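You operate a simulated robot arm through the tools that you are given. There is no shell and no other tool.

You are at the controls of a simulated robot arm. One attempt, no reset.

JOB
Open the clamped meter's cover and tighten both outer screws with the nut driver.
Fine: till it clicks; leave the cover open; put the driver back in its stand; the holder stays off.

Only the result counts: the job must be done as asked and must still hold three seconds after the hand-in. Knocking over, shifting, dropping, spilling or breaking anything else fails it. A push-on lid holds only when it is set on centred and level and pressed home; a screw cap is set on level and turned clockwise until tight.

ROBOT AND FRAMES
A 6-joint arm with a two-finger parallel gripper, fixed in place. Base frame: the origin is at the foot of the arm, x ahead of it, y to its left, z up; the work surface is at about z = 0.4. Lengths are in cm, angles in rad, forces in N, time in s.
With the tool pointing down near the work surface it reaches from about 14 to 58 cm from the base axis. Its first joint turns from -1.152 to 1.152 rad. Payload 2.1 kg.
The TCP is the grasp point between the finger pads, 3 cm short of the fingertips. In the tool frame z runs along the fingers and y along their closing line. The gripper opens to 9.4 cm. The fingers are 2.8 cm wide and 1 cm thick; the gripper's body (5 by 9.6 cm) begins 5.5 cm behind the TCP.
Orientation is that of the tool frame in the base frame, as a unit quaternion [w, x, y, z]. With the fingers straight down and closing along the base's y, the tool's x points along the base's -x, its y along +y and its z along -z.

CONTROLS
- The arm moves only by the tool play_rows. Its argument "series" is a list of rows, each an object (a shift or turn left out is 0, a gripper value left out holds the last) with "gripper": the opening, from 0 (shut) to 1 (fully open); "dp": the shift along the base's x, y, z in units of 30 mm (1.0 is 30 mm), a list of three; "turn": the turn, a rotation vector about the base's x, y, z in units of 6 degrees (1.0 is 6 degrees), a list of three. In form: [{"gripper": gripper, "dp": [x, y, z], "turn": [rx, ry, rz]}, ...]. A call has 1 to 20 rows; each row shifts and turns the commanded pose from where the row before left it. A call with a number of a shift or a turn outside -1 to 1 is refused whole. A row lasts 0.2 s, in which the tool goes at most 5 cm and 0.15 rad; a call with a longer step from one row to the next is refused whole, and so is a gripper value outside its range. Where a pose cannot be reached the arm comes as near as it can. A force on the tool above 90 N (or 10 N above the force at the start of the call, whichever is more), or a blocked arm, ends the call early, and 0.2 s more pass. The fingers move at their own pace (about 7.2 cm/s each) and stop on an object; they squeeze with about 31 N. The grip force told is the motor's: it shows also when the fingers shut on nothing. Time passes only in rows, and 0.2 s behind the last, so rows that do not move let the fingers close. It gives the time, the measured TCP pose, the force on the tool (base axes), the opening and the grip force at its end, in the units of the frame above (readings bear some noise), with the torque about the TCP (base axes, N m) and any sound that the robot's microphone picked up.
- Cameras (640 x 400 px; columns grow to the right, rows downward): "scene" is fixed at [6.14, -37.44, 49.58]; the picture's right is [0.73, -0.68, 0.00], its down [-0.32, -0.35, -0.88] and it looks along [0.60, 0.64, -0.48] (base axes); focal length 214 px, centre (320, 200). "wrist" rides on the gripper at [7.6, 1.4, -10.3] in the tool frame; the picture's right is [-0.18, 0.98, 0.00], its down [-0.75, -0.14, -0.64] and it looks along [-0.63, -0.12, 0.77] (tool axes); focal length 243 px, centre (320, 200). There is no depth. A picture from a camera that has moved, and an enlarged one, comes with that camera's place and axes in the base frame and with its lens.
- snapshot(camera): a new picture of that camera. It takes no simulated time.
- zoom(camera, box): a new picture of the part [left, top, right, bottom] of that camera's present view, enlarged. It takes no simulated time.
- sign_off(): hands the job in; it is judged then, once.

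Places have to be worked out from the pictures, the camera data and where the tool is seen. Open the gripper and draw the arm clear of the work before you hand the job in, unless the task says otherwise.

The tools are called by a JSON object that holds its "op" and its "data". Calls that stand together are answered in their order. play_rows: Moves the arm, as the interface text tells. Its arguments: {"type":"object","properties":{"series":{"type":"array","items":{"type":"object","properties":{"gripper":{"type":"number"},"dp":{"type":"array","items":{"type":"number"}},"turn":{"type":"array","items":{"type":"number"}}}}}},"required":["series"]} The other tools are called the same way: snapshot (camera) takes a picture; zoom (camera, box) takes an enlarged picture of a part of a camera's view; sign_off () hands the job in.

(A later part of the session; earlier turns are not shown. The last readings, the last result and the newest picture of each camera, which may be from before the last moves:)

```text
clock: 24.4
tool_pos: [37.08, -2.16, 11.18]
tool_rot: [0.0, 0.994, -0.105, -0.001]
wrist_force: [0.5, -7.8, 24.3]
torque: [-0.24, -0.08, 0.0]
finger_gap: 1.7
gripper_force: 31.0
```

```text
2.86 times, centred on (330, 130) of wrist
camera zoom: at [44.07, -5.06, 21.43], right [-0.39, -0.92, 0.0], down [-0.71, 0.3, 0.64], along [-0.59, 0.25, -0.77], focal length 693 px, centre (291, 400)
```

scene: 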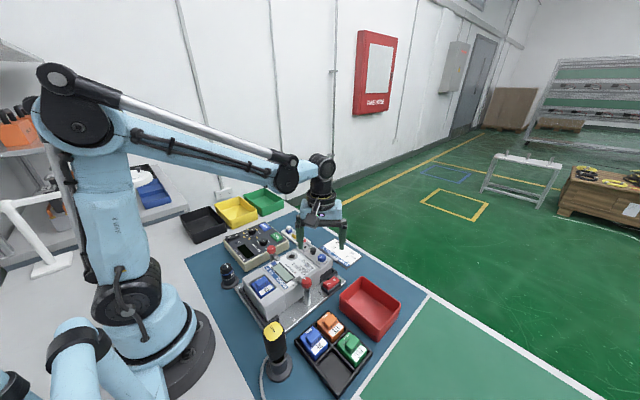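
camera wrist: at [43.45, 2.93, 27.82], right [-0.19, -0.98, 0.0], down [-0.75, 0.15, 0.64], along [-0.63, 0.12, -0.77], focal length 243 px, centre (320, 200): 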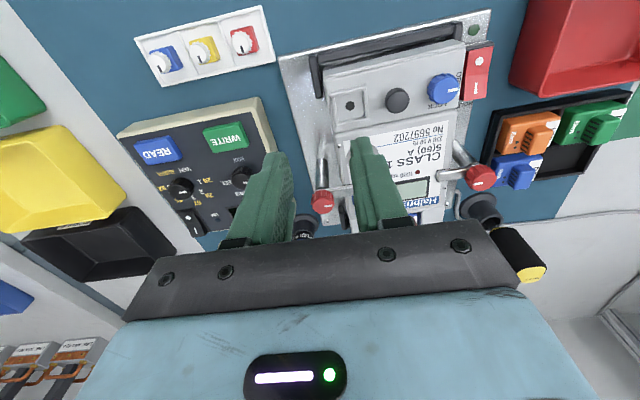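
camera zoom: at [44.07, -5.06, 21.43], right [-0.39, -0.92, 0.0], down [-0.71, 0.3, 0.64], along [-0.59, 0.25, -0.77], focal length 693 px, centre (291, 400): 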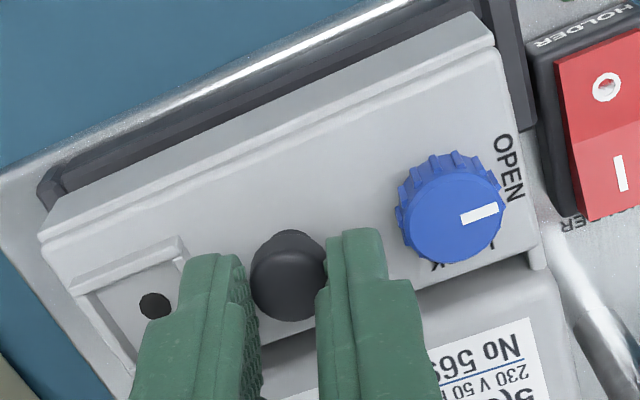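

The slide is opening and brass terminals show underneath. I'm pressing down 24 N, so I'll ease up 2–3 mm and keep pulling +x.

{"op": "play_rows", "data": {"series": [{"gripper": 0.1, "dp": [0, 0, 0.09]}, {"dp": [0.1, 0, 0]}, {"dp": [0.1, 0, 0]}, {"dp": [0.1, 0, 0]}, {"dp": [0, 0, 0]}]}}

{"op": "zoom", "data": {"camera": "scene", "box": [290, 225, 340, 275]}}

```text
clock: 25.6
tool_pos: [37.9, -1.93, 11.41]
tool_rot: [0.001, 0.994, -0.106, 0.0]
wrist_force: [-1.6, 0.8, -3.1]
torque: [-0.2, -0.75, -0.08]
finger_gap: 1.7
gripper_force: 30.7
```

```text
8.00 times, centred on (315, 250) of scene
camera zoom: at [6.14, -37.44, 49.58], right [0.73, -0.68, 0.0], down [-0.32, -0.35, -0.88], along [0.6, 0.64, -0.48], focal length 1716 px, centre (360, -200)
```

zoom: 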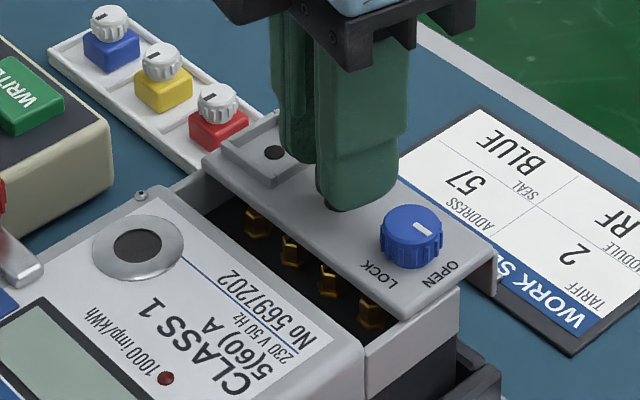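

Four brass hex screws are appearing in the gap. Force is low; I continue sliding toward +x and watch for the end stop.

{"op": "play_rows", "data": {"series": [{"gripper": 0.1, "dp": [0.1, 0, 0]}, {"dp": [0.1, 0, 0]}, {"dp": [0.1, 0, 0]}, {"dp": [0.1, 0, 0]}, {"dp": [0, 0, 0]}]}}

{"op": "zoom", "data": {"camera": "scene", "box": [290, 225, 340, 275]}}

{"op": "zoom", "data": {"camera": "wrist", "box": [220, 60, 440, 200]}}

```text
clock: 26.8
tool_pos: [39.05, -1.88, 11.43]
tool_rot: [-0.001, 0.994, -0.106, -0.002]
wrist_force: [0.0, 0.4, -0.2]
torque: [-0.19, -0.02, -0.1]
finger_gap: 1.68
gripper_force: 30.2
```

```text
8.00 times, centred on (315, 250) of scene
camera zoom: at [6.14, -37.44, 49.58], right [0.73, -0.68, 0.0], down [-0.32, -0.35, -0.88], along [0.6, 0.64, -0.48], focal length 1716 px, centre (360, -200)
```

zoom: 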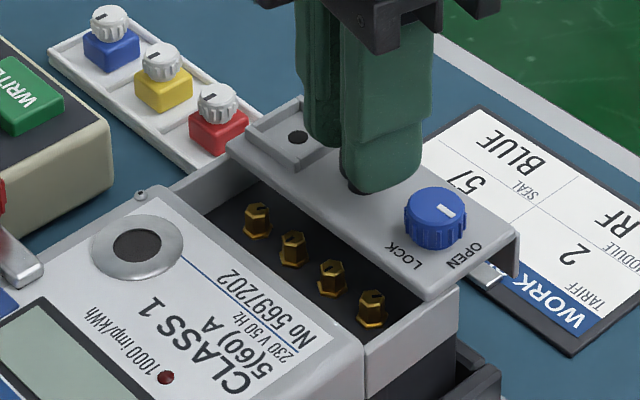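

```text
2.86 times, centred on (330, 130) of wrist
camera zoom: at [46.14, -4.89, 21.64], right [-0.39, -0.92, 0.0], down [-0.71, 0.29, 0.64], along [-0.59, 0.25, -0.76], focal length 693 px, centre (291, 400)
```

zoom: 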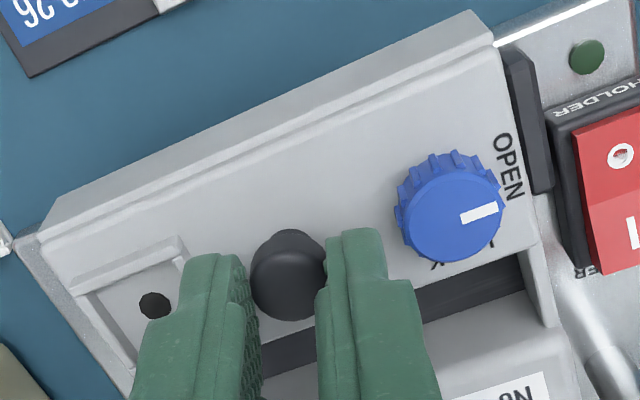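

Sliding smoothly (2.8 cm so far). I keep going in small steps toward the end stop.

{"op": "play_rows", "data": {"series": [{"gripper": 0.1, "dp": [0.1, 0, 0]}, {"dp": [0.1, 0, 0]}, {"dp": [0.1, 0, 0]}, {"dp": [0, 0, 0]}]}}

{"op": "zoom", "data": {"camera": "scene", "box": [290, 225, 340, 275]}}

```text
clock: 27.8
tool_pos: [40.05, -2.0, 11.4]
tool_rot: [-0.001, 0.995, -0.104, -0.002]
wrist_force: [-1.0, 0.6, 0.1]
torque: [0.25, 0.88, -0.1]
finger_gap: 1.68
gripper_force: 31.2
```

```text
8.00 times, centred on (315, 250) of scene
camera zoom: at [6.14, -37.44, 49.58], right [0.73, -0.68, 0.0], down [-0.32, -0.35, -0.88], along [0.6, 0.64, -0.48], focal length 1716 px, centre (360, -200)
```

zoom: 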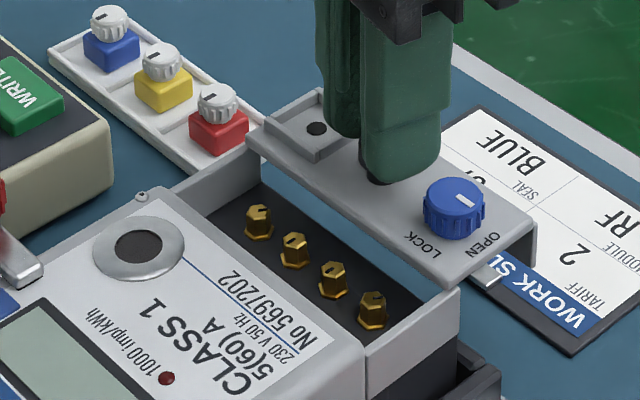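

The screws are now fully exposed. I'll check for an end stop with one small extra step while watching the force.

{"op": "play_rows", "data": {"series": [{"gripper": 0.1, "dp": [0.1, 0, 0]}, {"dp": [0, 0, 0]}]}}

{"op": "zoom", "data": {"camera": "scene", "box": [290, 225, 340, 275]}}

{"op": "zoom", "data": {"camera": "wrist", "box": [200, 40, 460, 200]}}

```text
clock: 28.4
tool_pos: [40.26, -1.9, 11.28]
tool_rot: [0.0, 0.994, -0.105, -0.001]
wrist_force: [-0.7, 0.4, -0.1]
torque: [0.14, 0.58, -0.06]
finger_gap: 1.69
gripper_force: 30.8
```

```text
8.00 times, centred on (315, 250) of scene
camera zoom: at [6.14, -37.44, 49.58], right [0.73, -0.68, 0.0], down [-0.32, -0.35, -0.88], along [0.6, 0.64, -0.48], focal length 1716 px, centre (360, -200)
```

zoom: 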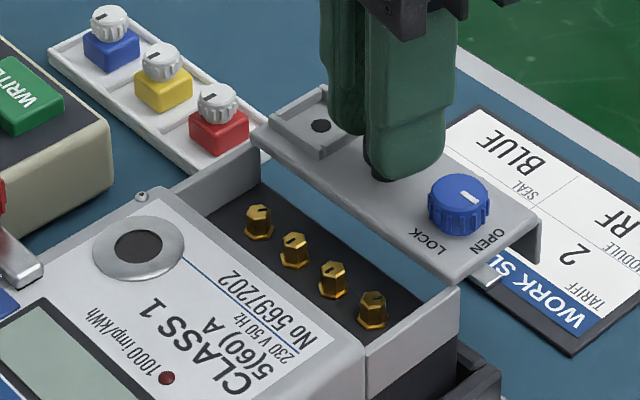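

```text
2.46 times, centred on (330, 120) of wrist
camera zoom: at [47.29, -4.89, 21.57], right [-0.39, -0.92, 0.0], down [-0.71, 0.29, 0.64], along [-0.59, 0.25, -0.77], focal length 597 px, centre (295, 397)
```

zoom: 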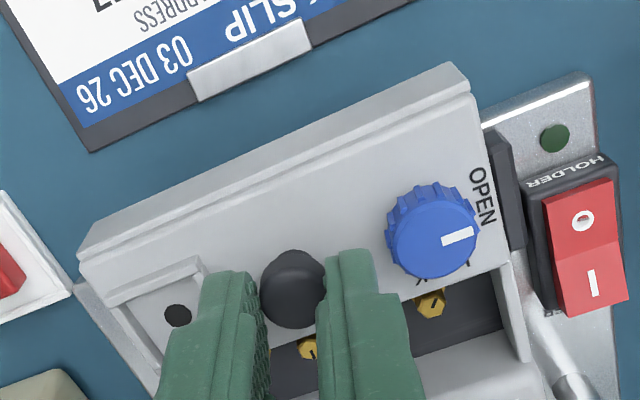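

The cover now overlaps the block walls by only about 1 cm, so before releasing I'll test whether the rail still holds it, by a 3 mm upward pull.

{"op": "play_rows", "data": {"series": [{"gripper": 0.1, "dp": [0, 0, 0.1]}, {"dp": [0, 0, 0]}]}}

{"op": "zoom", "data": {"camera": "scene", "box": [290, 225, 340, 275]}}

```text
clock: 29.0
tool_pos: [40.28, -1.95, 11.55]
tool_rot: [0.0, 0.994, -0.106, -0.002]
wrist_force: [1.1, -1.6, -20.0]
torque: [-0.1, -0.11, 0.0]
finger_gap: 1.68
gripper_force: 31.0
```

```text
8.00 times, centred on (315, 250) of scene
camera zoom: at [6.15, -37.44, 49.58], right [0.73, -0.68, 0.0], down [-0.32, -0.35, -0.88], along [0.6, 0.64, -0.48], focal length 1716 px, centre (360, -200)
```

zoom: 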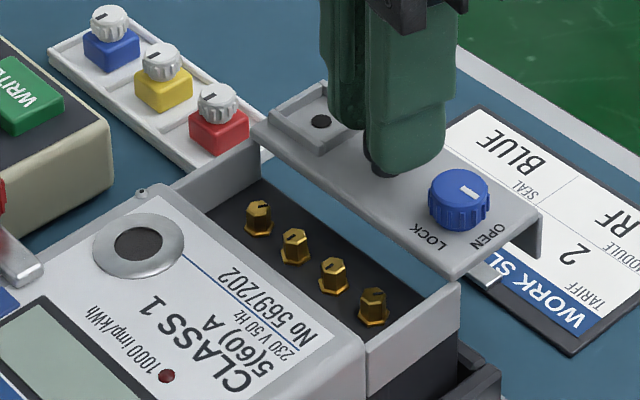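

It's held firmly by its rails (20 N resistance), so it can't fall off. I'll relax the lift and pull on to the end stop.

{"op": "play_rows", "data": {"series": [{"gripper": 0.1, "dp": [0, 0, -0.07]}, {"dp": [0.1, 0, 0]}, {"dp": [0.1, 0, 0]}, {"dp": [0.1, 0, 0]}, {"dp": [0, 0, 0]}]}}

{"op": "zoom", "data": {"camera": "scene", "box": [290, 225, 340, 275]}}

```text
clock: 30.2
tool_pos: [41.1, -1.97, 11.42]
tool_rot: [0.0, 0.994, -0.105, -0.004]
wrist_force: [-16.8, 1.3, -2.8]
torque: [0.14, 0.96, -0.09]
finger_gap: 1.67
gripper_force: 31.0
```

```text
8.00 times, centred on (315, 250) of scene
camera zoom: at [6.14, -37.44, 49.58], right [0.73, -0.68, 0.0], down [-0.32, -0.35, -0.88], along [0.6, 0.64, -0.48], focal length 1716 px, centre (360, -200)
```

zoom: 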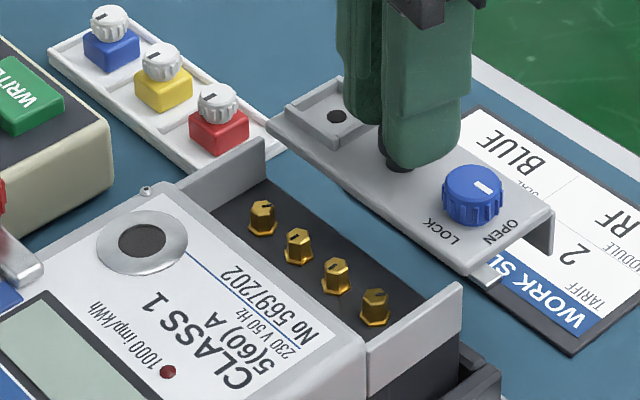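

The stop is reached (-16.8 N), and the meter seems pulled along by about a millimetre in its clamps. I'll back off the pull at once and re-check.

{"op": "play_rows", "data": {"series": [{"gripper": 0.1, "dp": [-0.07, 0, 0]}, {"dp": [0, 0, 0]}]}}

{"op": "zoom", "data": {"camera": "scene", "box": [290, 225, 340, 275]}}

```text
clock: 30.8
tool_pos: [40.91, -2.03, 11.43]
tool_rot: [0.0, 0.994, -0.105, -0.001]
wrist_force: [-7.6, 0.5, -0.9]
torque: [0.08, 0.3, -0.09]
finger_gap: 1.68
gripper_force: 30.6
```

```text
8.00 times, centred on (315, 250) of scene
camera zoom: at [6.14, -37.44, 49.58], right [0.73, -0.68, 0.0], down [-0.32, -0.35, -0.88], along [0.6, 0.64, -0.48], focal length 1716 px, centre (360, -200)
```

zoom: 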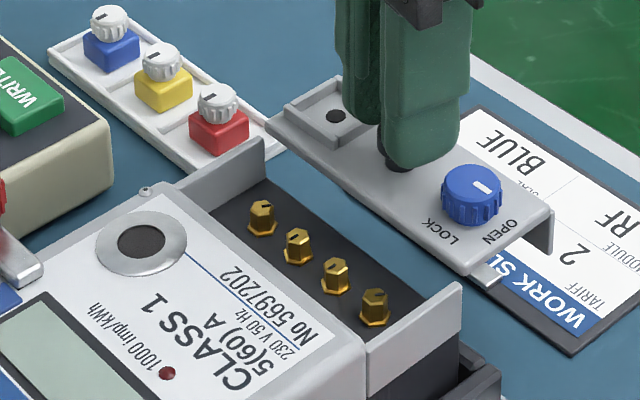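

Pull is now reduced; I'll release the knob (small opening) and lift away, then check the meter's seat.

{"op": "play_rows", "data": {"series": [{"gripper": 0.24, "dp": [-0.03, 0, 0]}, {"dp": [0, 0, 0]}, {"dp": [0, 0, 0.2]}, {"dp": [0, 0, 0.5]}, {"dp": [0, 0, 0.8]}, {"dp": [0, 0, 0.8]}, {"dp": [0, 0, 0]}]}}

{"op": "zoom", "data": {"camera": "scene", "box": [290, 225, 340, 275]}}

{"op": "zoom", "data": {"camera": "scene", "box": [220, 220, 360, 310]}}

{"op": "snapshot", "data": {"camera": "wrist"}}

```text
clock: 32.4
tool_pos: [40.87, -1.77, 18.46]
tool_rot: [0.0, 0.995, -0.104, -0.001]
wrist_force: [0.4, -0.2, 0.7]
torque: [0.03, 0.02, -0.01]
finger_gap: 2.27
gripper_force: 0.1
```

```text
8.00 times, centred on (315, 250) of scene
camera zoom: at [6.14, -37.44, 49.58], right [0.73, -0.68, 0.0], down [-0.32, -0.35, -0.88], along [0.6, 0.64, -0.48], focal length 1716 px, centre (360, -200)
```

zoom: 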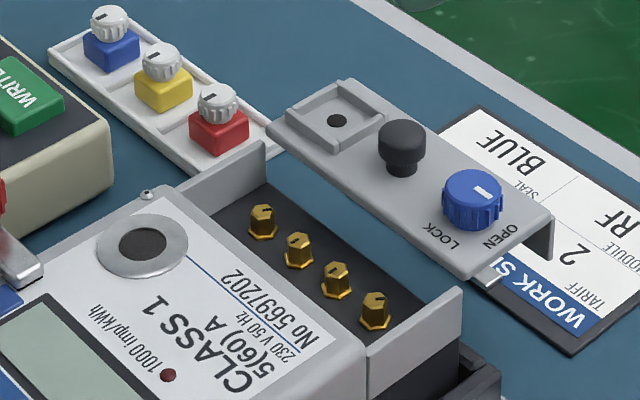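

```text
4.44 times, centred on (290, 265) of scene
camera zoom: at [6.14, -37.44, 49.58], right [0.73, -0.68, 0.0], down [-0.32, -0.35, -0.88], along [0.6, 0.64, -0.48], focal length 953 px, centre (453, -89)
```

zoom: 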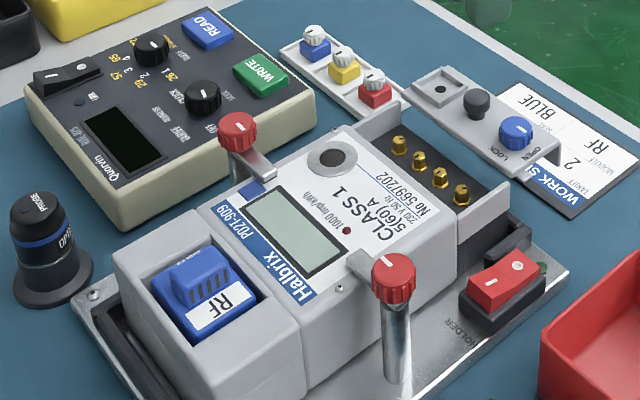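

```text
taken
camera wrist: at [47.9, -4.81, 28.67], right [-0.39, -0.92, 0.0], down [-0.71, 0.29, 0.64], along [-0.59, 0.25, -0.77], focal length 243 px, centre (320, 200)
```

wrist: 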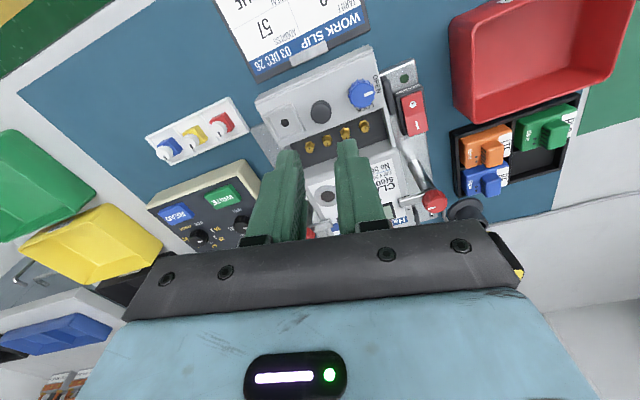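

The cover stays open by itself and all four screws are exposed. I'll compare the meter's seat with the starting picture using the identical zoom box.

{"op": "zoom", "data": {"camera": "scene", "box": [290, 235, 350, 300]}}

{"op": "zoom", "data": {"camera": "scene", "box": [210, 250, 250, 300]}}

{"op": "zoom", "data": {"camera": "wrist", "box": [230, 60, 430, 210]}}

```text
6.15 times, centred on (320, 268) of scene
camera zoom: at [6.14, -37.44, 49.58], right [0.73, -0.68, 0.0], down [-0.32, -0.35, -0.88], along [0.6, 0.64, -0.48], focal length 1320 px, centre (320, -215)
```

zoom: 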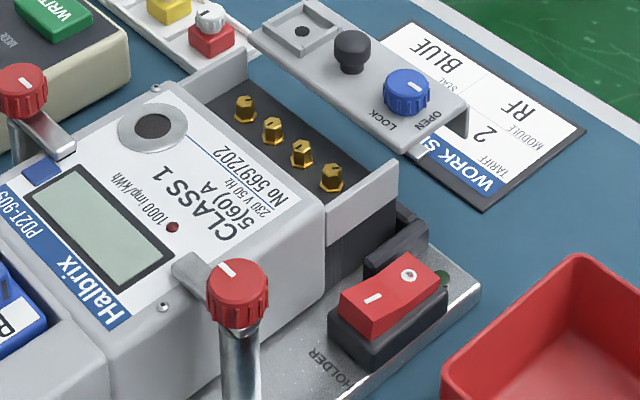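

```text
8.00 times, centred on (230, 275) of scene
camera zoom: at [6.14, -37.44, 49.58], right [0.73, -0.68, 0.0], down [-0.32, -0.35, -0.88], along [0.6, 0.64, -0.48], focal length 1716 px, centre (1040, -400)
```

zoom: 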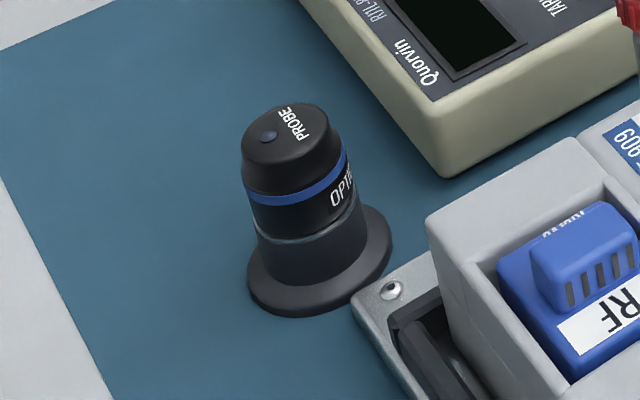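

```text
2.67 times, centred on (330, 135) of wrist
camera zoom: at [47.9, -4.81, 28.67], right [-0.39, -0.92, 0.0], down [-0.71, 0.29, 0.64], along [-0.59, 0.25, -0.77], focal length 647 px, centre (293, 373)
```

zoom: 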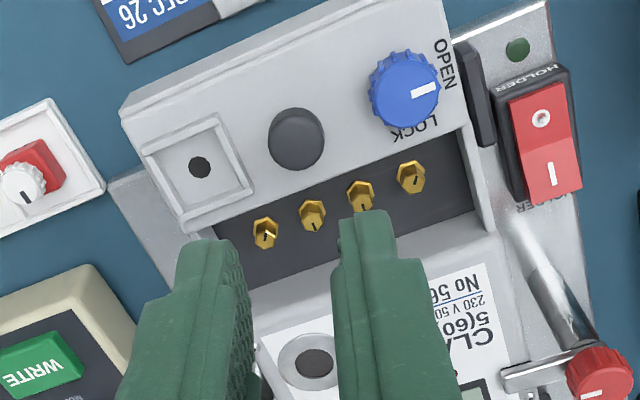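

The cover stays open, and the four screws sit in the recess with their tops near z≈5; the outer two are at roughly (37, 1) and (37, -6.5). Now I'll rise and go over to the driver's stand, turning the wrist to about 110° so plenty of clockwise travel is left later.

{"op": "play_rows", "data": {"series": [{"gripper": 0.5, "dp": [0, 0, 0.9]}, {"dp": [0, 0, 0.9]}, {"dp": [0, 0, 0.9]}, {"dp": [0, 0, 0.9]}, {"dp": [-0.73, -0.437, 0], "turn": [0, 0, -0.8]}, {"dp": [-0.73, -0.437, 0], "turn": [0, 0, -0.8]}, {"dp": [-0.73, -0.437, 0], "turn": [0, 0, -0.8]}, {"dp": [-0.73, -0.437, 0], "turn": [0, 0, -0.8]}, {"dp": [-0.73, -0.437, 0], "turn": [0, 0, -0.8]}, {"dp": [-0.73, -0.437, 0], "turn": [0, 0, -0.8]}, {"dp": [-0.73, -0.437, 0], "turn": [0, 0, -0.8]}, {"dp": [-0.73, -0.437, 0], "turn": [0, 0, -0.8]}, {"dp": [-0.73, -0.437, 0], "turn": [0, 0, -0.8]}, {"dp": [-0.73, -0.437, 0], "turn": [0, 0, -0.8]}, {"dp": [-0.73, -0.437, 0], "turn": [0, 0, -0.8]}, {"dp": [-0.73, -0.437, 0], "turn": [0, 0, -0.8]}, {"dp": [0, 0, 0]}]}}

{"op": "snapshot", "data": {"camera": "wrist"}}

{"op": "snapshot", "data": {"camera": "scene"}}

```text
clock: 36.0
tool_pos: [14.73, -17.59, 29.03]
tool_rot: [-0.001, 0.821, -0.572, -0.001]
wrist_force: [0.2, -0.1, -0.2]
torque: [-0.02, 0.01, 0.0]
finger_gap: 4.7
gripper_force: 0.1
```

```text
taken
camera wrist: at [15.9, -25.24, 39.32], right [-0.99, -0.17, 0.0], down [-0.13, 0.75, 0.64], along [-0.11, 0.63, -0.77], focal length 243 px, centre (320, 200)
```

wrist: 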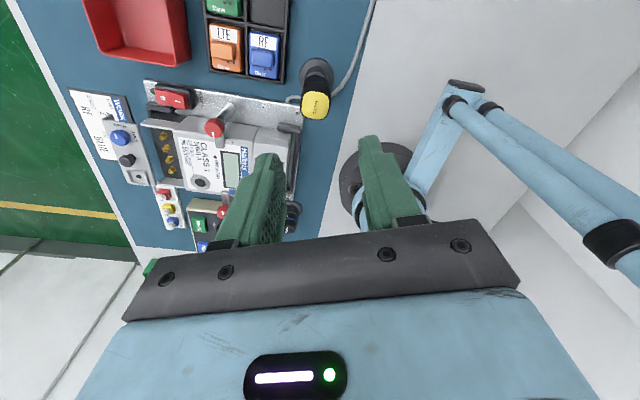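

```text
taken
```

scene: 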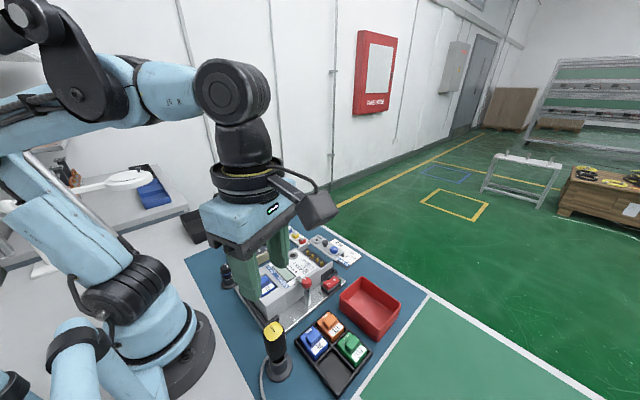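

The driver's yellow cap is nearly on the tool axis. I'll zoom in to see its cross-section orientation and the stand.

{"op": "zoom", "data": {"camera": "wrist", "box": [270, 30, 380, 140]}}

{"op": "zoom", "data": {"camera": "scene", "box": [240, 310, 320, 400]}}

{"op": "zoom", "data": {"camera": "wrist", "box": [50, 60, 310, 250]}}

```text
3.64 times, centred on (325, 85) of wrist
camera zoom: at [15.9, -25.24, 39.32], right [-0.99, -0.17, 0.0], down [-0.13, 0.75, 0.64], along [-0.11, 0.63, -0.77], focal length 882 px, centre (302, 618)
```

zoom: 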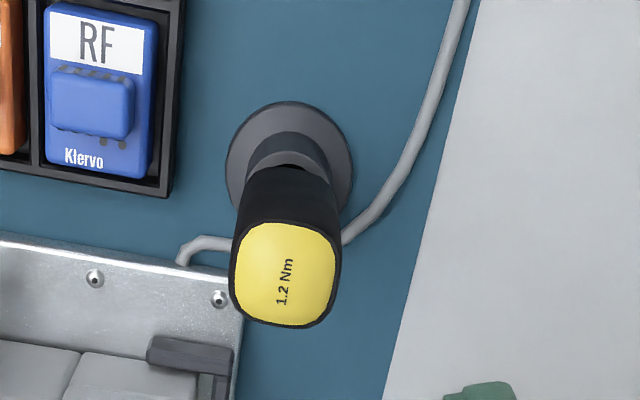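

```text
4.44 times, centred on (280, 355) of scene
camera zoom: at [6.14, -37.44, 49.58], right [0.73, -0.68, 0.0], down [-0.32, -0.35, -0.88], along [0.6, 0.64, -0.48], focal length 953 px, centre (498, -489)
```

zoom: 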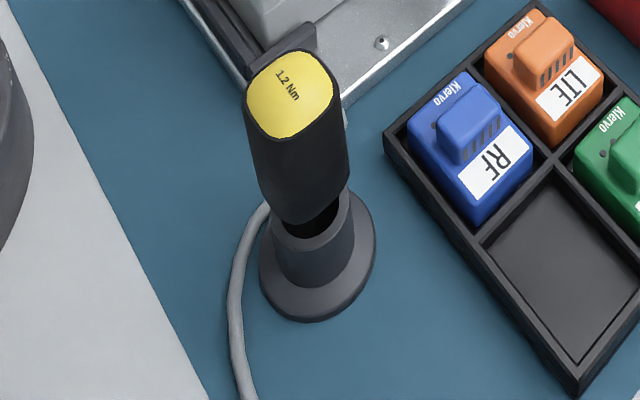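

```text
2.11 times, centred on (180, 155) of wrist
camera zoom: at [15.9, -25.24, 39.32], right [-0.99, -0.17, 0.0], down [-0.13, 0.75, 0.64], along [-0.11, 0.63, -0.77], focal length 511 px, centre (615, 295)
```

zoom: 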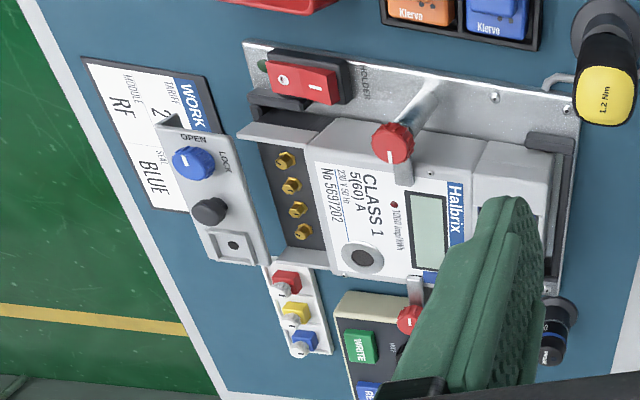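

The driver's flats are aligned with the base axes and its axis is near (14.85, -16.8). I'll turn to yaw 90° (closing along x), open wide, and come lower for a better fix.

{"op": "play_rows", "data": {"series": [{"gripper": 0.8, "dp": [0, 0.06, -0.5], "turn": [0, 0, -0.85]}, {"dp": [0, 0.06, -0.5], "turn": [0, 0, -0.85]}, {"dp": [0, 0.06, -0.5], "turn": [0, 0, -0.85]}, {"dp": [0.04, 0.06, -0.5], "turn": [0, 0, -0.85]}, {"dp": [0, 0, 0]}]}}

{"op": "zoom", "data": {"camera": "wrist", "box": [210, 40, 430, 200]}}

{"op": "zoom", "data": {"camera": "scene", "box": [200, 240, 340, 400]}}

```text
clock: 37.2
tool_pos: [14.69, -16.94, 23.15]
tool_rot: [0.001, -0.707, 0.707, 0.0]
wrist_force: [-0.6, 0.3, 0.4]
torque: [0.0, -0.01, -0.01]
finger_gap: 7.49
gripper_force: 0.0
```

```text
2.50 times, centred on (320, 120) of wrist
camera zoom: at [13.11, -24.62, 33.39], right [-0.98, 0.19, 0.0], down [0.14, 0.75, 0.64], along [0.12, 0.63, -0.77], focal length 606 px, centre (320, 400)
```

zoom: 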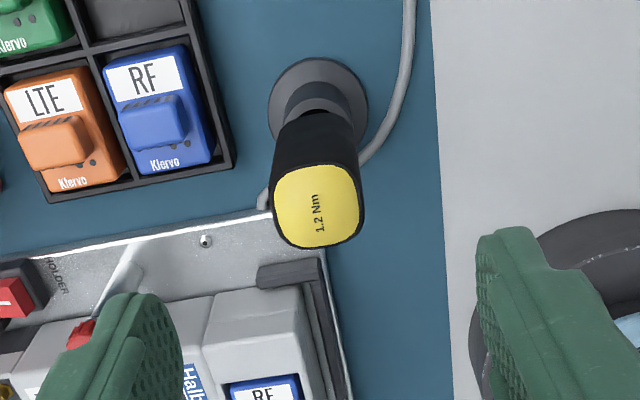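

```text
2.50 times, centred on (270, 320) of scene
camera zoom: at [6.14, -37.44, 49.58], right [0.73, -0.68, 0.0], down [-0.32, -0.35, -0.88], along [0.6, 0.64, -0.48], focal length 536 px, centre (445, -100)
```

zoom: 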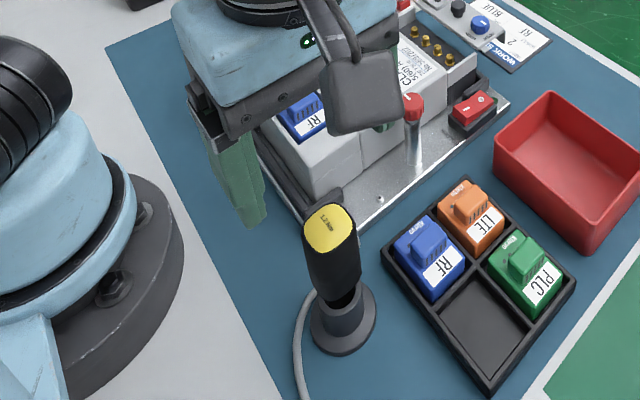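

The cap sits on the tool axis (axis about (14.8, -16.7), top near z≈13.5, handle ~3 cm wide). I'll shift 2.5 mm in y and lower the open fingers around the handle in two stages.

{"op": "play_rows", "data": {"series": [{"gripper": 0.7, "dp": [0.03, 0.08, -0.5]}, {"dp": [0, 0, -0.5]}, {"dp": [0, 0, -0.5]}, {"dp": [0, 0, -0.5]}, {"dp": [0, 0, -0.3]}, {"dp": [0, 0, 0]}]}}

{"op": "snapshot", "data": {"camera": "wrist"}}

{"op": "zoom", "data": {"camera": "scene", "box": [200, 240, 340, 400]}}

```text
clock: 38.6
tool_pos: [14.91, -16.8, 16.31]
tool_rot: [-0.001, 0.707, -0.707, 0.0]
wrist_force: [0.0, -0.2, 0.2]
torque: [-0.01, -0.04, -0.01]
finger_gap: 6.59
gripper_force: 0.0
```

```text
taken
camera wrist: at [13.3, -24.43, 26.5], right [-0.98, 0.18, 0.0], down [0.14, 0.75, 0.64], along [0.12, 0.63, -0.77], focal length 243 px, centre (320, 200)
```

wrist: 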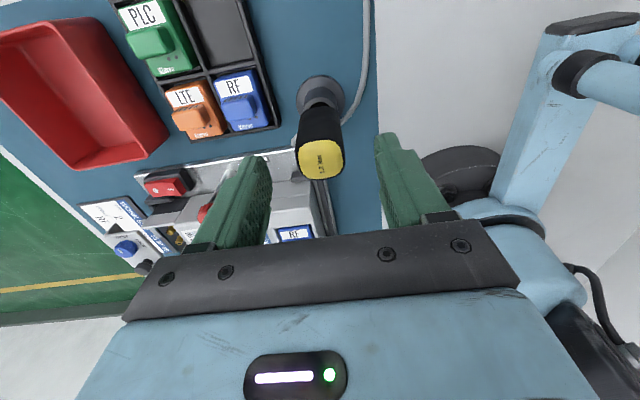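

```text
2.50 times, centred on (270, 320) of scene
camera zoom: at [6.14, -37.44, 49.58], right [0.73, -0.68, 0.0], down [-0.32, -0.35, -0.88], along [0.6, 0.64, -0.48], focal length 536 px, centre (445, -100)
```

zoom: 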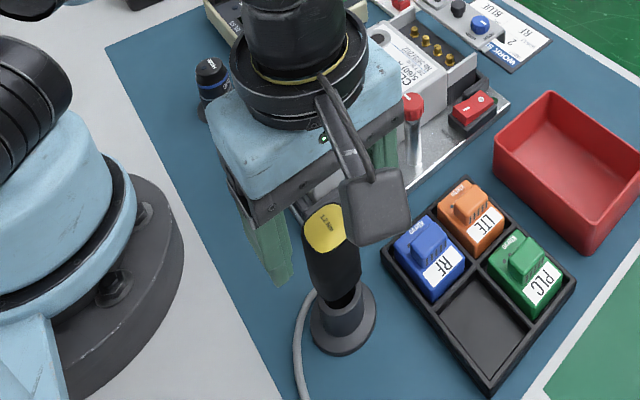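

The cap is centred between the fingers, top at about z≈13.4. Lowering the last 6.3 cm around the handle.

{"op": "play_rows", "data": {"series": [{"gripper": 0.7, "dp": [0, 0, -0.4]}, {"dp": [0, 0, -0.4]}, {"dp": [0, 0, -0.4]}, {"dp": [0, 0, -0.4]}, {"dp": [0, 0, -0.4]}, {"dp": [0, 0, 0]}]}}

{"op": "snapshot", "data": {"camera": "wrist"}}

{"op": "zoom", "data": {"camera": "scene", "box": [200, 240, 340, 400]}}

```text
clock: 40.0
tool_pos: [14.67, -16.68, 10.3]
tool_rot: [-0.001, 0.707, -0.707, 0.0]
wrist_force: [-0.4, -0.6, 0.1]
torque: [0.01, 0.0, -0.01]
finger_gap: 6.58
gripper_force: 0.1
```

```text
taken
camera wrist: at [13.24, -24.3, 20.54], right [-0.98, 0.18, 0.0], down [0.14, 0.75, 0.64], along [0.12, 0.63, -0.77], focal length 243 px, centre (320, 200)
```

wrist: 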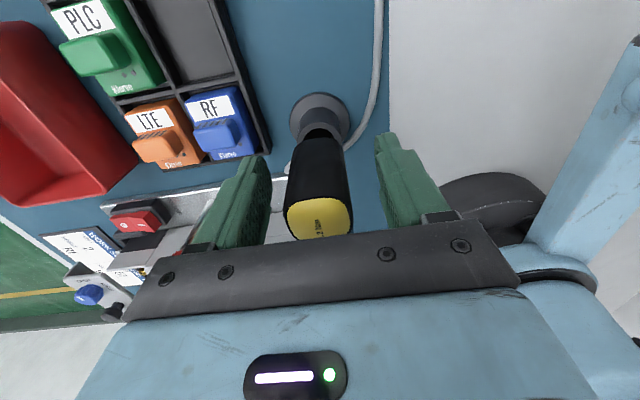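

```text
2.50 times, centred on (270, 320) of scene
camera zoom: at [6.14, -37.44, 49.58], right [0.73, -0.68, 0.0], down [-0.32, -0.35, -0.88], along [0.6, 0.64, -0.48], focal length 536 px, centre (445, -100)
```

zoom: 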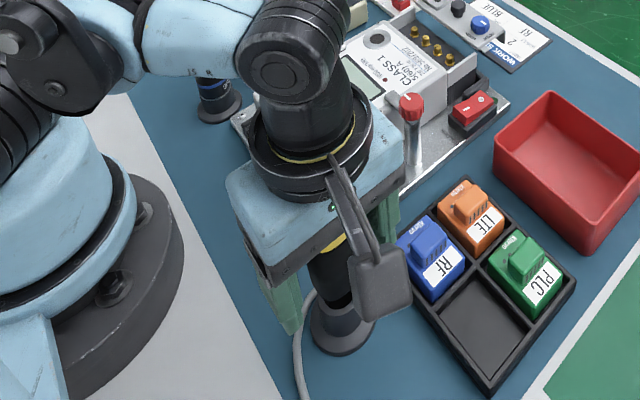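

The handle is between the fingers, perhaps 2 mm further in +y than the TCP. I'll shift that small amount, close, and check the grip.

{"op": "play_rows", "data": {"series": [{"gripper": 0.7, "dp": [0, 0.07, 0]}, {"gripper": 0.4}, {"gripper": 0.25}, {"gripper": 0.25}, {"gripper": 0.25}]}}

{"op": "snapshot", "data": {"camera": "wrist"}}

{"op": "zoom", "data": {"camera": "scene", "box": [240, 310, 320, 400]}}

```text
clock: 41.2
tool_pos: [14.75, -16.46, 10.31]
tool_rot: [0.0, -0.706, 0.708, 0.001]
wrist_force: [0.2, 0.3, 0.6]
torque: [-0.01, -0.01, 0.03]
finger_gap: 3.59
gripper_force: 30.7
```

```text
taken
camera wrist: at [13.18, -24.06, 20.56], right [-0.98, 0.18, 0.0], down [0.14, 0.75, 0.64], along [0.12, 0.63, -0.77], focal length 243 px, centre (320, 200)
```

wrist: 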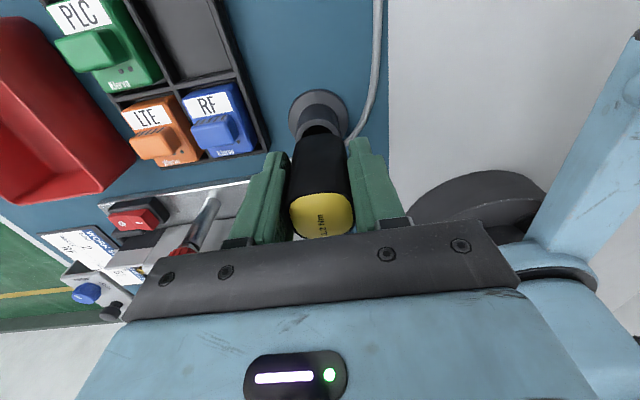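

```text
4.44 times, centred on (280, 355) of scene
camera zoom: at [6.14, -37.44, 49.58], right [0.73, -0.68, 0.0], down [-0.32, -0.35, -0.88], along [0.6, 0.64, -0.48], focal length 953 px, centre (498, -489)
```

zoom: 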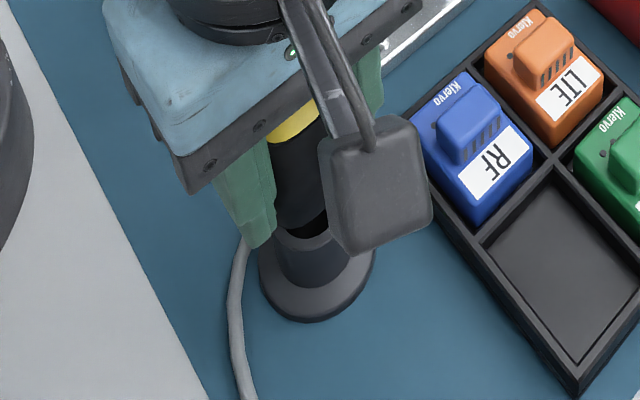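

The handle is gripped (gap 3.59, 31 N) at pose (14.75, -16.46, 10.31), yaw 90° — I'll return it to this pose. Lifting straight up slowly, and checking that the stand stays.

{"op": "play_rows", "data": {"series": [{"gripper": 0.25, "dp": [0, 0, 0.2]}, {"dp": [0, 0, 0.3]}, {"dp": [0, 0, 0.5]}, {"dp": [0, 0, 0.5]}, {"dp": [0, 0, 0.5]}, {"dp": [0, 0, 0.5]}, {"dp": [0, 0, 0.5]}, {"dp": [0, 0, 0]}]}}

{"op": "snapshot", "data": {"camera": "wrist"}}

{"op": "zoom", "data": {"camera": "scene", "box": [200, 200, 360, 400]}}

```text
clock: 43.0
tool_pos: [14.77, -16.44, 19.35]
tool_rot: [-0.001, 0.707, -0.707, -0.001]
wrist_force: [-0.2, 0.8, -1.9]
torque: [0.02, 0.01, 0.0]
finger_gap: 3.59
gripper_force: 31.1
```

```text
taken
camera wrist: at [13.13, -24.13, 29.64], right [-0.98, 0.18, 0.0], down [0.14, 0.75, 0.64], along [0.12, 0.63, -0.77], focal length 243 px, centre (320, 200)
```

wrist: 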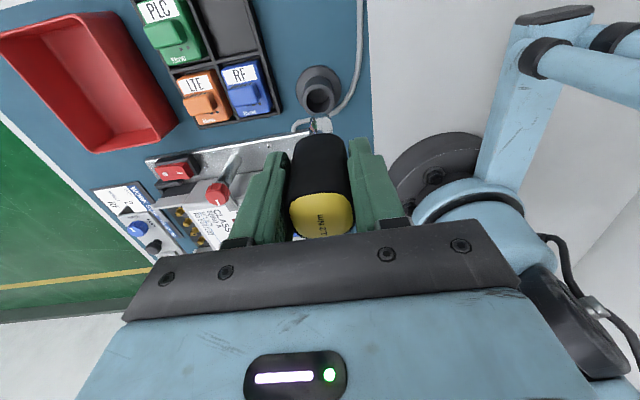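

```text
2.00 times, centred on (280, 300) of scene
camera zoom: at [6.14, -37.44, 49.58], right [0.73, -0.68, 0.0], down [-0.32, -0.35, -0.88], along [0.6, 0.64, -0.48], focal length 429 px, centre (400, 0)
```

zoom: 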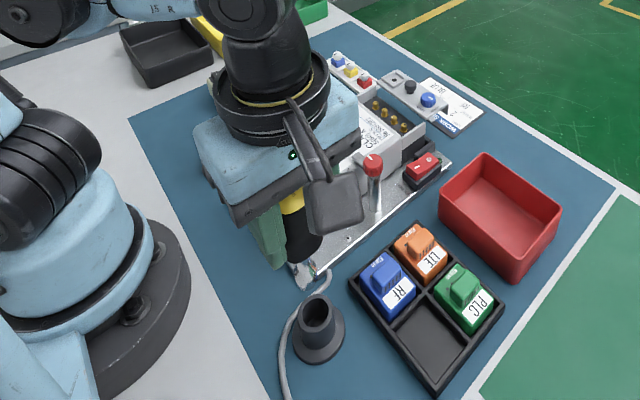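

The driver is out; the stand stayed. I'll zoom in on the driver's tip in both views.

{"op": "zoom", "data": {"camera": "wrist", "box": [270, 50, 380, 150]}}

{"op": "zoom", "data": {"camera": "scene", "box": [250, 280, 310, 370]}}

```text
4.00 times, centred on (325, 100) of wrist
camera zoom: at [13.13, -24.13, 29.64], right [-0.98, 0.18, 0.0], down [0.14, 0.75, 0.64], along [0.12, 0.63, -0.77], focal length 970 px, centre (300, 600)
```

zoom: 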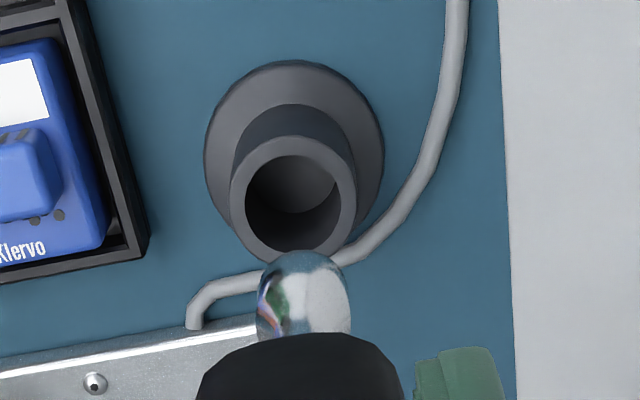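

```text
4.44 times, centred on (280, 325) of scene
camera zoom: at [6.14, -37.44, 49.58], right [0.73, -0.68, 0.0], down [-0.32, -0.35, -0.88], along [0.6, 0.64, -0.48], focal length 953 px, centre (498, -356)
```

zoom: 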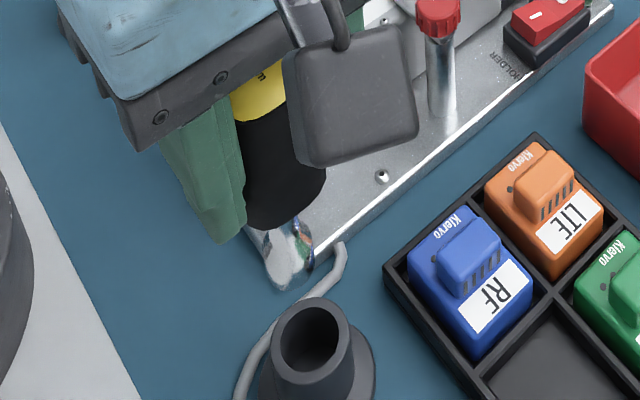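

The chrome socket extends about 9 cm below the TCP. I'll raise and carry the driver toward the terminal area while yawing to ~168°, staying high.

{"op": "play_rows", "data": {"series": [{"gripper": 0.25, "dp": [0, 0, 0.8]}, {"dp": [0, 0, 0.8]}, {"dp": [0.53, 0.41, 0], "turn": [0, 0, 0.93]}, {"dp": [0.53, 0.41, 0], "turn": [0, 0, 0.93]}, {"dp": [0.53, 0.41, 0], "turn": [0, 0, 0.93]}, {"dp": [0.53, 0.41, 0], "turn": [0, 0, 0.93]}, {"dp": [0.53, 0.41, 0], "turn": [0, 0, 0.93]}, {"dp": [0.53, 0.41, 0], "turn": [0, 0, 0.93]}, {"dp": [0.53, 0.41, 0], "turn": [0, 0, 0.93]}, {"dp": [0.53, 0.41, 0], "turn": [0, 0, 0.93]}, {"dp": [0.53, 0.41, 0], "turn": [0, 0, 0.93]}, {"dp": [0.53, 0.41, 0], "turn": [0, 0, 0.93]}, {"dp": [0.53, 0.41, 0], "turn": [0, 0, 0.93]}, {"dp": [0.53, 0.41, 0], "turn": [0, 0, 0.93]}, {"dp": [0.53, 0.41, 0], "turn": [0, 0, 0.93]}, {"dp": [0.53, 0.41, 0], "turn": [0, 0, 0.91]}, {"dp": [0, 0, 0]}]}}

{"op": "snapshot", "data": {"camera": "wrist"}}

{"op": "zoom", "data": {"camera": "scene", "box": [240, 130, 400, 280]}}

```text
clock: 46.6
tool_pos: [37.05, 0.78, 23.98]
tool_rot: [0.0, 0.995, -0.104, -0.002]
wrist_force: [-0.5, 0.7, -0.8]
torque: [0.0, -0.03, 0.02]
finger_gap: 3.57
gripper_force: 30.8
```

```text
taken
camera wrist: at [44.11, -2.25, 34.25], right [-0.38, -0.92, 0.0], down [-0.71, 0.29, 0.64], along [-0.59, 0.25, -0.76], focal length 243 px, centre (320, 200)
```

wrist: 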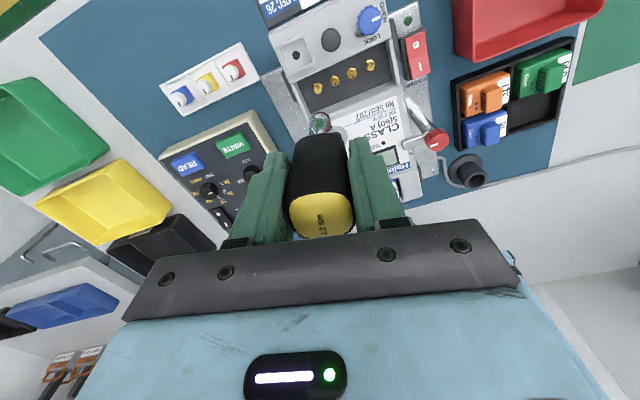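

```text
2.67 times, centred on (320, 205) of scene
camera zoom: at [6.14, -37.44, 49.58], right [0.73, -0.68, 0.0], down [-0.32, -0.35, -0.88], along [0.6, 0.64, -0.48], focal length 572 px, centre (320, 187)
```

zoom: 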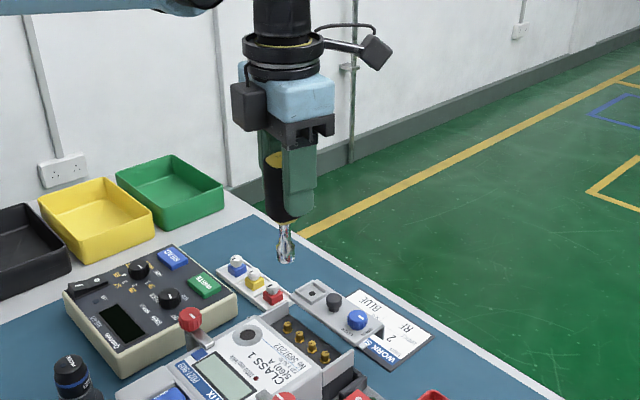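

Now I'll zoom in on the driver and the screws to calibrate the tip position.

{"op": "zoom", "data": {"camera": "scene", "box": [290, 180, 330, 240]}}

{"op": "zoom", "data": {"camera": "wrist", "box": [270, 40, 410, 140]}}

{"op": "zoom", "data": {"camera": "scene", "box": [295, 235, 345, 275]}}

```text
6.67 times, centred on (310, 210) of scene
camera zoom: at [6.14, -37.44, 49.58], right [0.73, -0.68, 0.0], down [-0.32, -0.35, -0.88], along [0.6, 0.64, -0.48], focal length 1430 px, centre (387, 133)
```

zoom: 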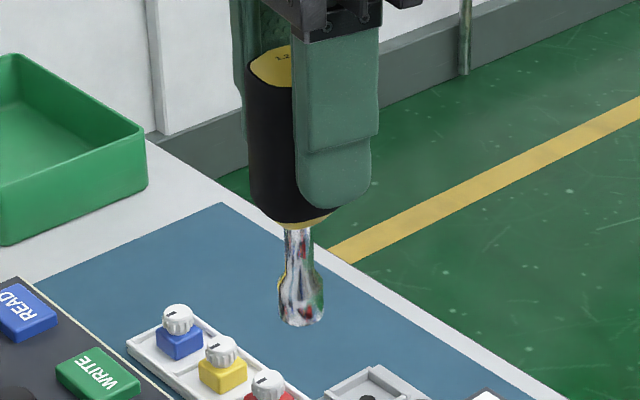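

```text
4.00 times, centred on (340, 90) of wrist
camera zoom: at [44.11, -2.25, 34.25], right [-0.38, -0.92, 0.0], down [-0.71, 0.29, 0.64], along [-0.59, 0.25, -0.76], focal length 970 px, centre (240, 640)
```

zoom: 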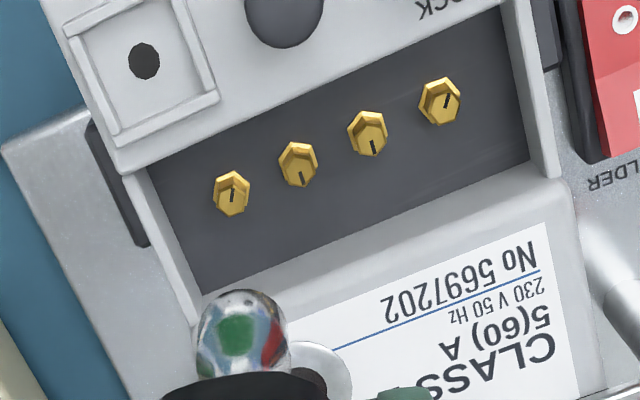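

```text
10.00 times, centred on (320, 255) of scene
camera zoom: at [6.14, -37.44, 49.58], right [0.73, -0.68, 0.0], down [-0.32, -0.35, -0.88], along [0.6, 0.64, -0.48], focal length 2145 px, centre (320, -350)
```

zoom: 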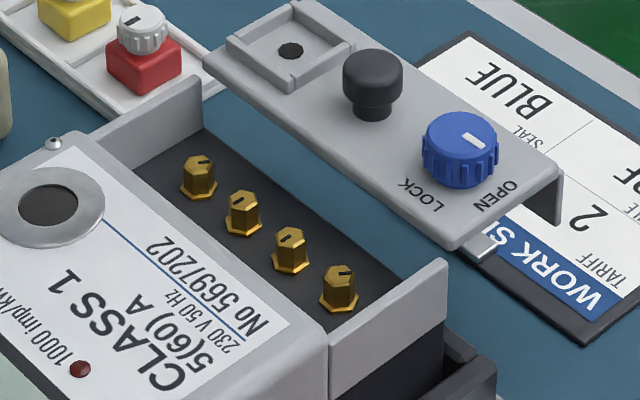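

The socket's bottom is about 10 cm below the TCP. To find any offset between the driver axis and the tool axis, I'll spin the tool 180° in the air and compare the tip's place in the scene view.

{"op": "play_rows", "data": {"series": [{"gripper": 0.25, "turn": [0, 0, -1]}, {"turn": [0, 0, -1]}, {"turn": [0, 0, -1]}, {"turn": [0, 0, -1]}, {"turn": [0, 0, -1]}, {"turn": [0, 0, -1]}, {"turn": [0, 0, -1]}, {"turn": [0, 0, -1]}, {"turn": [0, 0, -1]}, {"turn": [0, 0, -1]}, {"turn": [0, 0, -1]}, {"turn": [0, 0, -1]}, {"turn": [0, 0, -1]}, {"turn": [0, 0, -1]}, {"turn": [0, 0, -1]}, {"dp": [0, 0, 0]}]}}

{"op": "zoom", "data": {"camera": "scene", "box": [290, 180, 330, 240]}}

{"op": "play_rows", "data": {"series": [{"gripper": 0.25, "turn": [0, 0, -1]}, {"turn": [0, 0, -1]}, {"turn": [0, 0, -1]}, {"turn": [0, 0, -1]}, {"turn": [0, 0, -1]}, {"turn": [0, 0, -1]}, {"turn": [0, 0, -1]}, {"turn": [0, 0, -1]}, {"turn": [0, 0, -1]}, {"turn": [0, 0, -1]}, {"turn": [0, 0, -1]}, {"turn": [0, 0, -1]}, {"turn": [0, 0, -1]}, {"turn": [0, 0, -1]}, {"turn": [0, 0, -1]}, {"dp": [0, 0, 0]}]}}

{"op": "zoom", "data": {"camera": "scene", "box": [290, 180, 330, 240]}}

{"op": "zoom", "data": {"camera": "wrist", "box": [270, 40, 410, 140]}}

```text
clock: 50.0
tool_pos: [37.13, 0.78, 24.08]
tool_rot: [0.001, -0.628, 0.778, 0.0]
wrist_force: [0.7, 0.4, -0.6]
torque: [-0.03, -0.02, -0.02]
finger_gap: 3.61
gripper_force: 31.0
```

```text
6.67 times, centred on (310, 210) of scene
camera zoom: at [6.14, -37.44, 49.58], right [0.73, -0.68, 0.0], down [-0.32, -0.35, -0.88], along [0.6, 0.64, -0.48], focal length 1430 px, centre (387, 133)
```

zoom: 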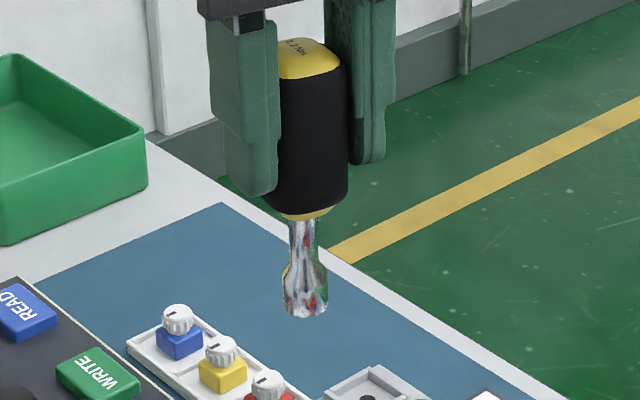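

```text
clock: 53.4
tool_pos: [37.06, 0.7, 24.1]
tool_rot: [0.002, 0.106, 0.994, 0.001]
wrist_force: [0.1, -0.5, -1.3]
torque: [0.0, 0.01, 0.0]
finger_gap: 3.59
gripper_force: 31.0
```

```text
6.67 times, centred on (310, 210) of scene
camera zoom: at [6.14, -37.44, 49.58], right [0.73, -0.68, 0.0], down [-0.32, -0.35, -0.88], along [0.6, 0.64, -0.48], focal length 1430 px, centre (387, 133)
```

zoom: 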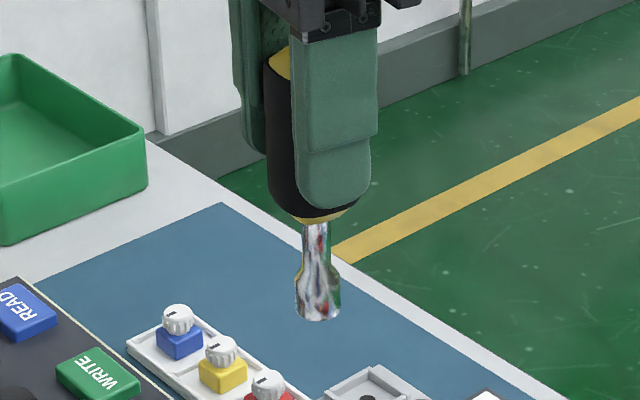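

```text
4.00 times, centred on (340, 90) of wrist
camera zoom: at [29.69, 3.7, 34.28], right [0.39, 0.92, 0.0], down [0.71, -0.3, 0.64], along [0.59, -0.25, -0.76], focal length 970 px, centre (240, 640)
```

zoom: 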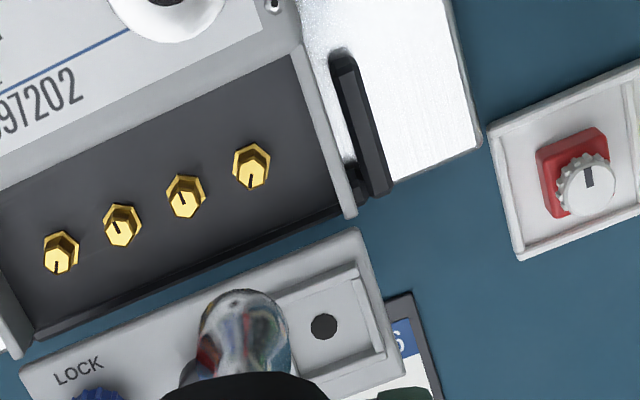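

The spin shows the driver axis lies 0.37 cm toward the tool's −x side of the TCP, parallel to it, and the socket's bottom is about 9.6 cm below the TCP. Opposite wrist views average the outer screws to about (36.7, 1.2) and (36.7, -5.0). First I'll zoom from this side for refinement.

{"op": "zoom", "data": {"camera": "wrist", "box": [278, 65, 348, 110]}}

{"op": "zoom", "data": {"camera": "scene", "box": [305, 245, 335, 270]}}

```text
8.89 times, centred on (313, 88) of wrist
camera zoom: at [29.69, 3.7, 34.28], right [0.39, 0.92, 0.0], down [0.71, -0.3, 0.64], along [0.59, -0.25, -0.76], focal length 2157 px, centre (382, 1200)
```

zoom: 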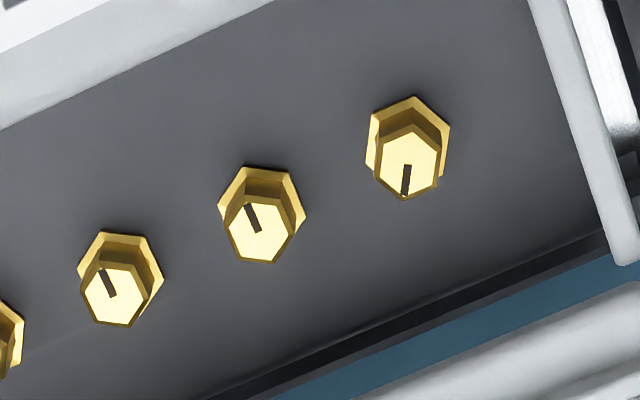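

```text
16.00 times, centred on (320, 258) of scene
camera zoom: at [6.14, -37.44, 49.58], right [0.73, -0.68, 0.0], down [-0.32, -0.35, -0.88], along [0.6, 0.64, -0.48], focal length 3432 px, centre (320, -720)
```

zoom: 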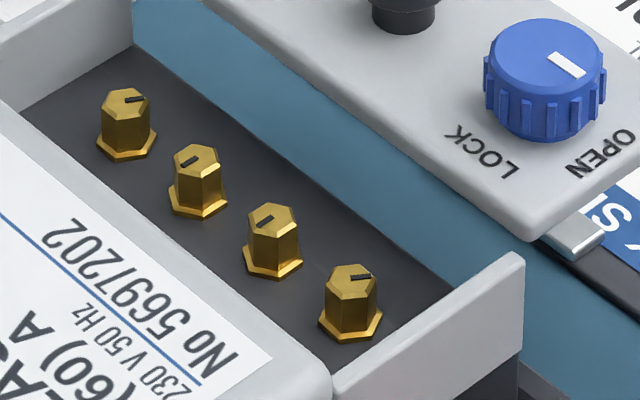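

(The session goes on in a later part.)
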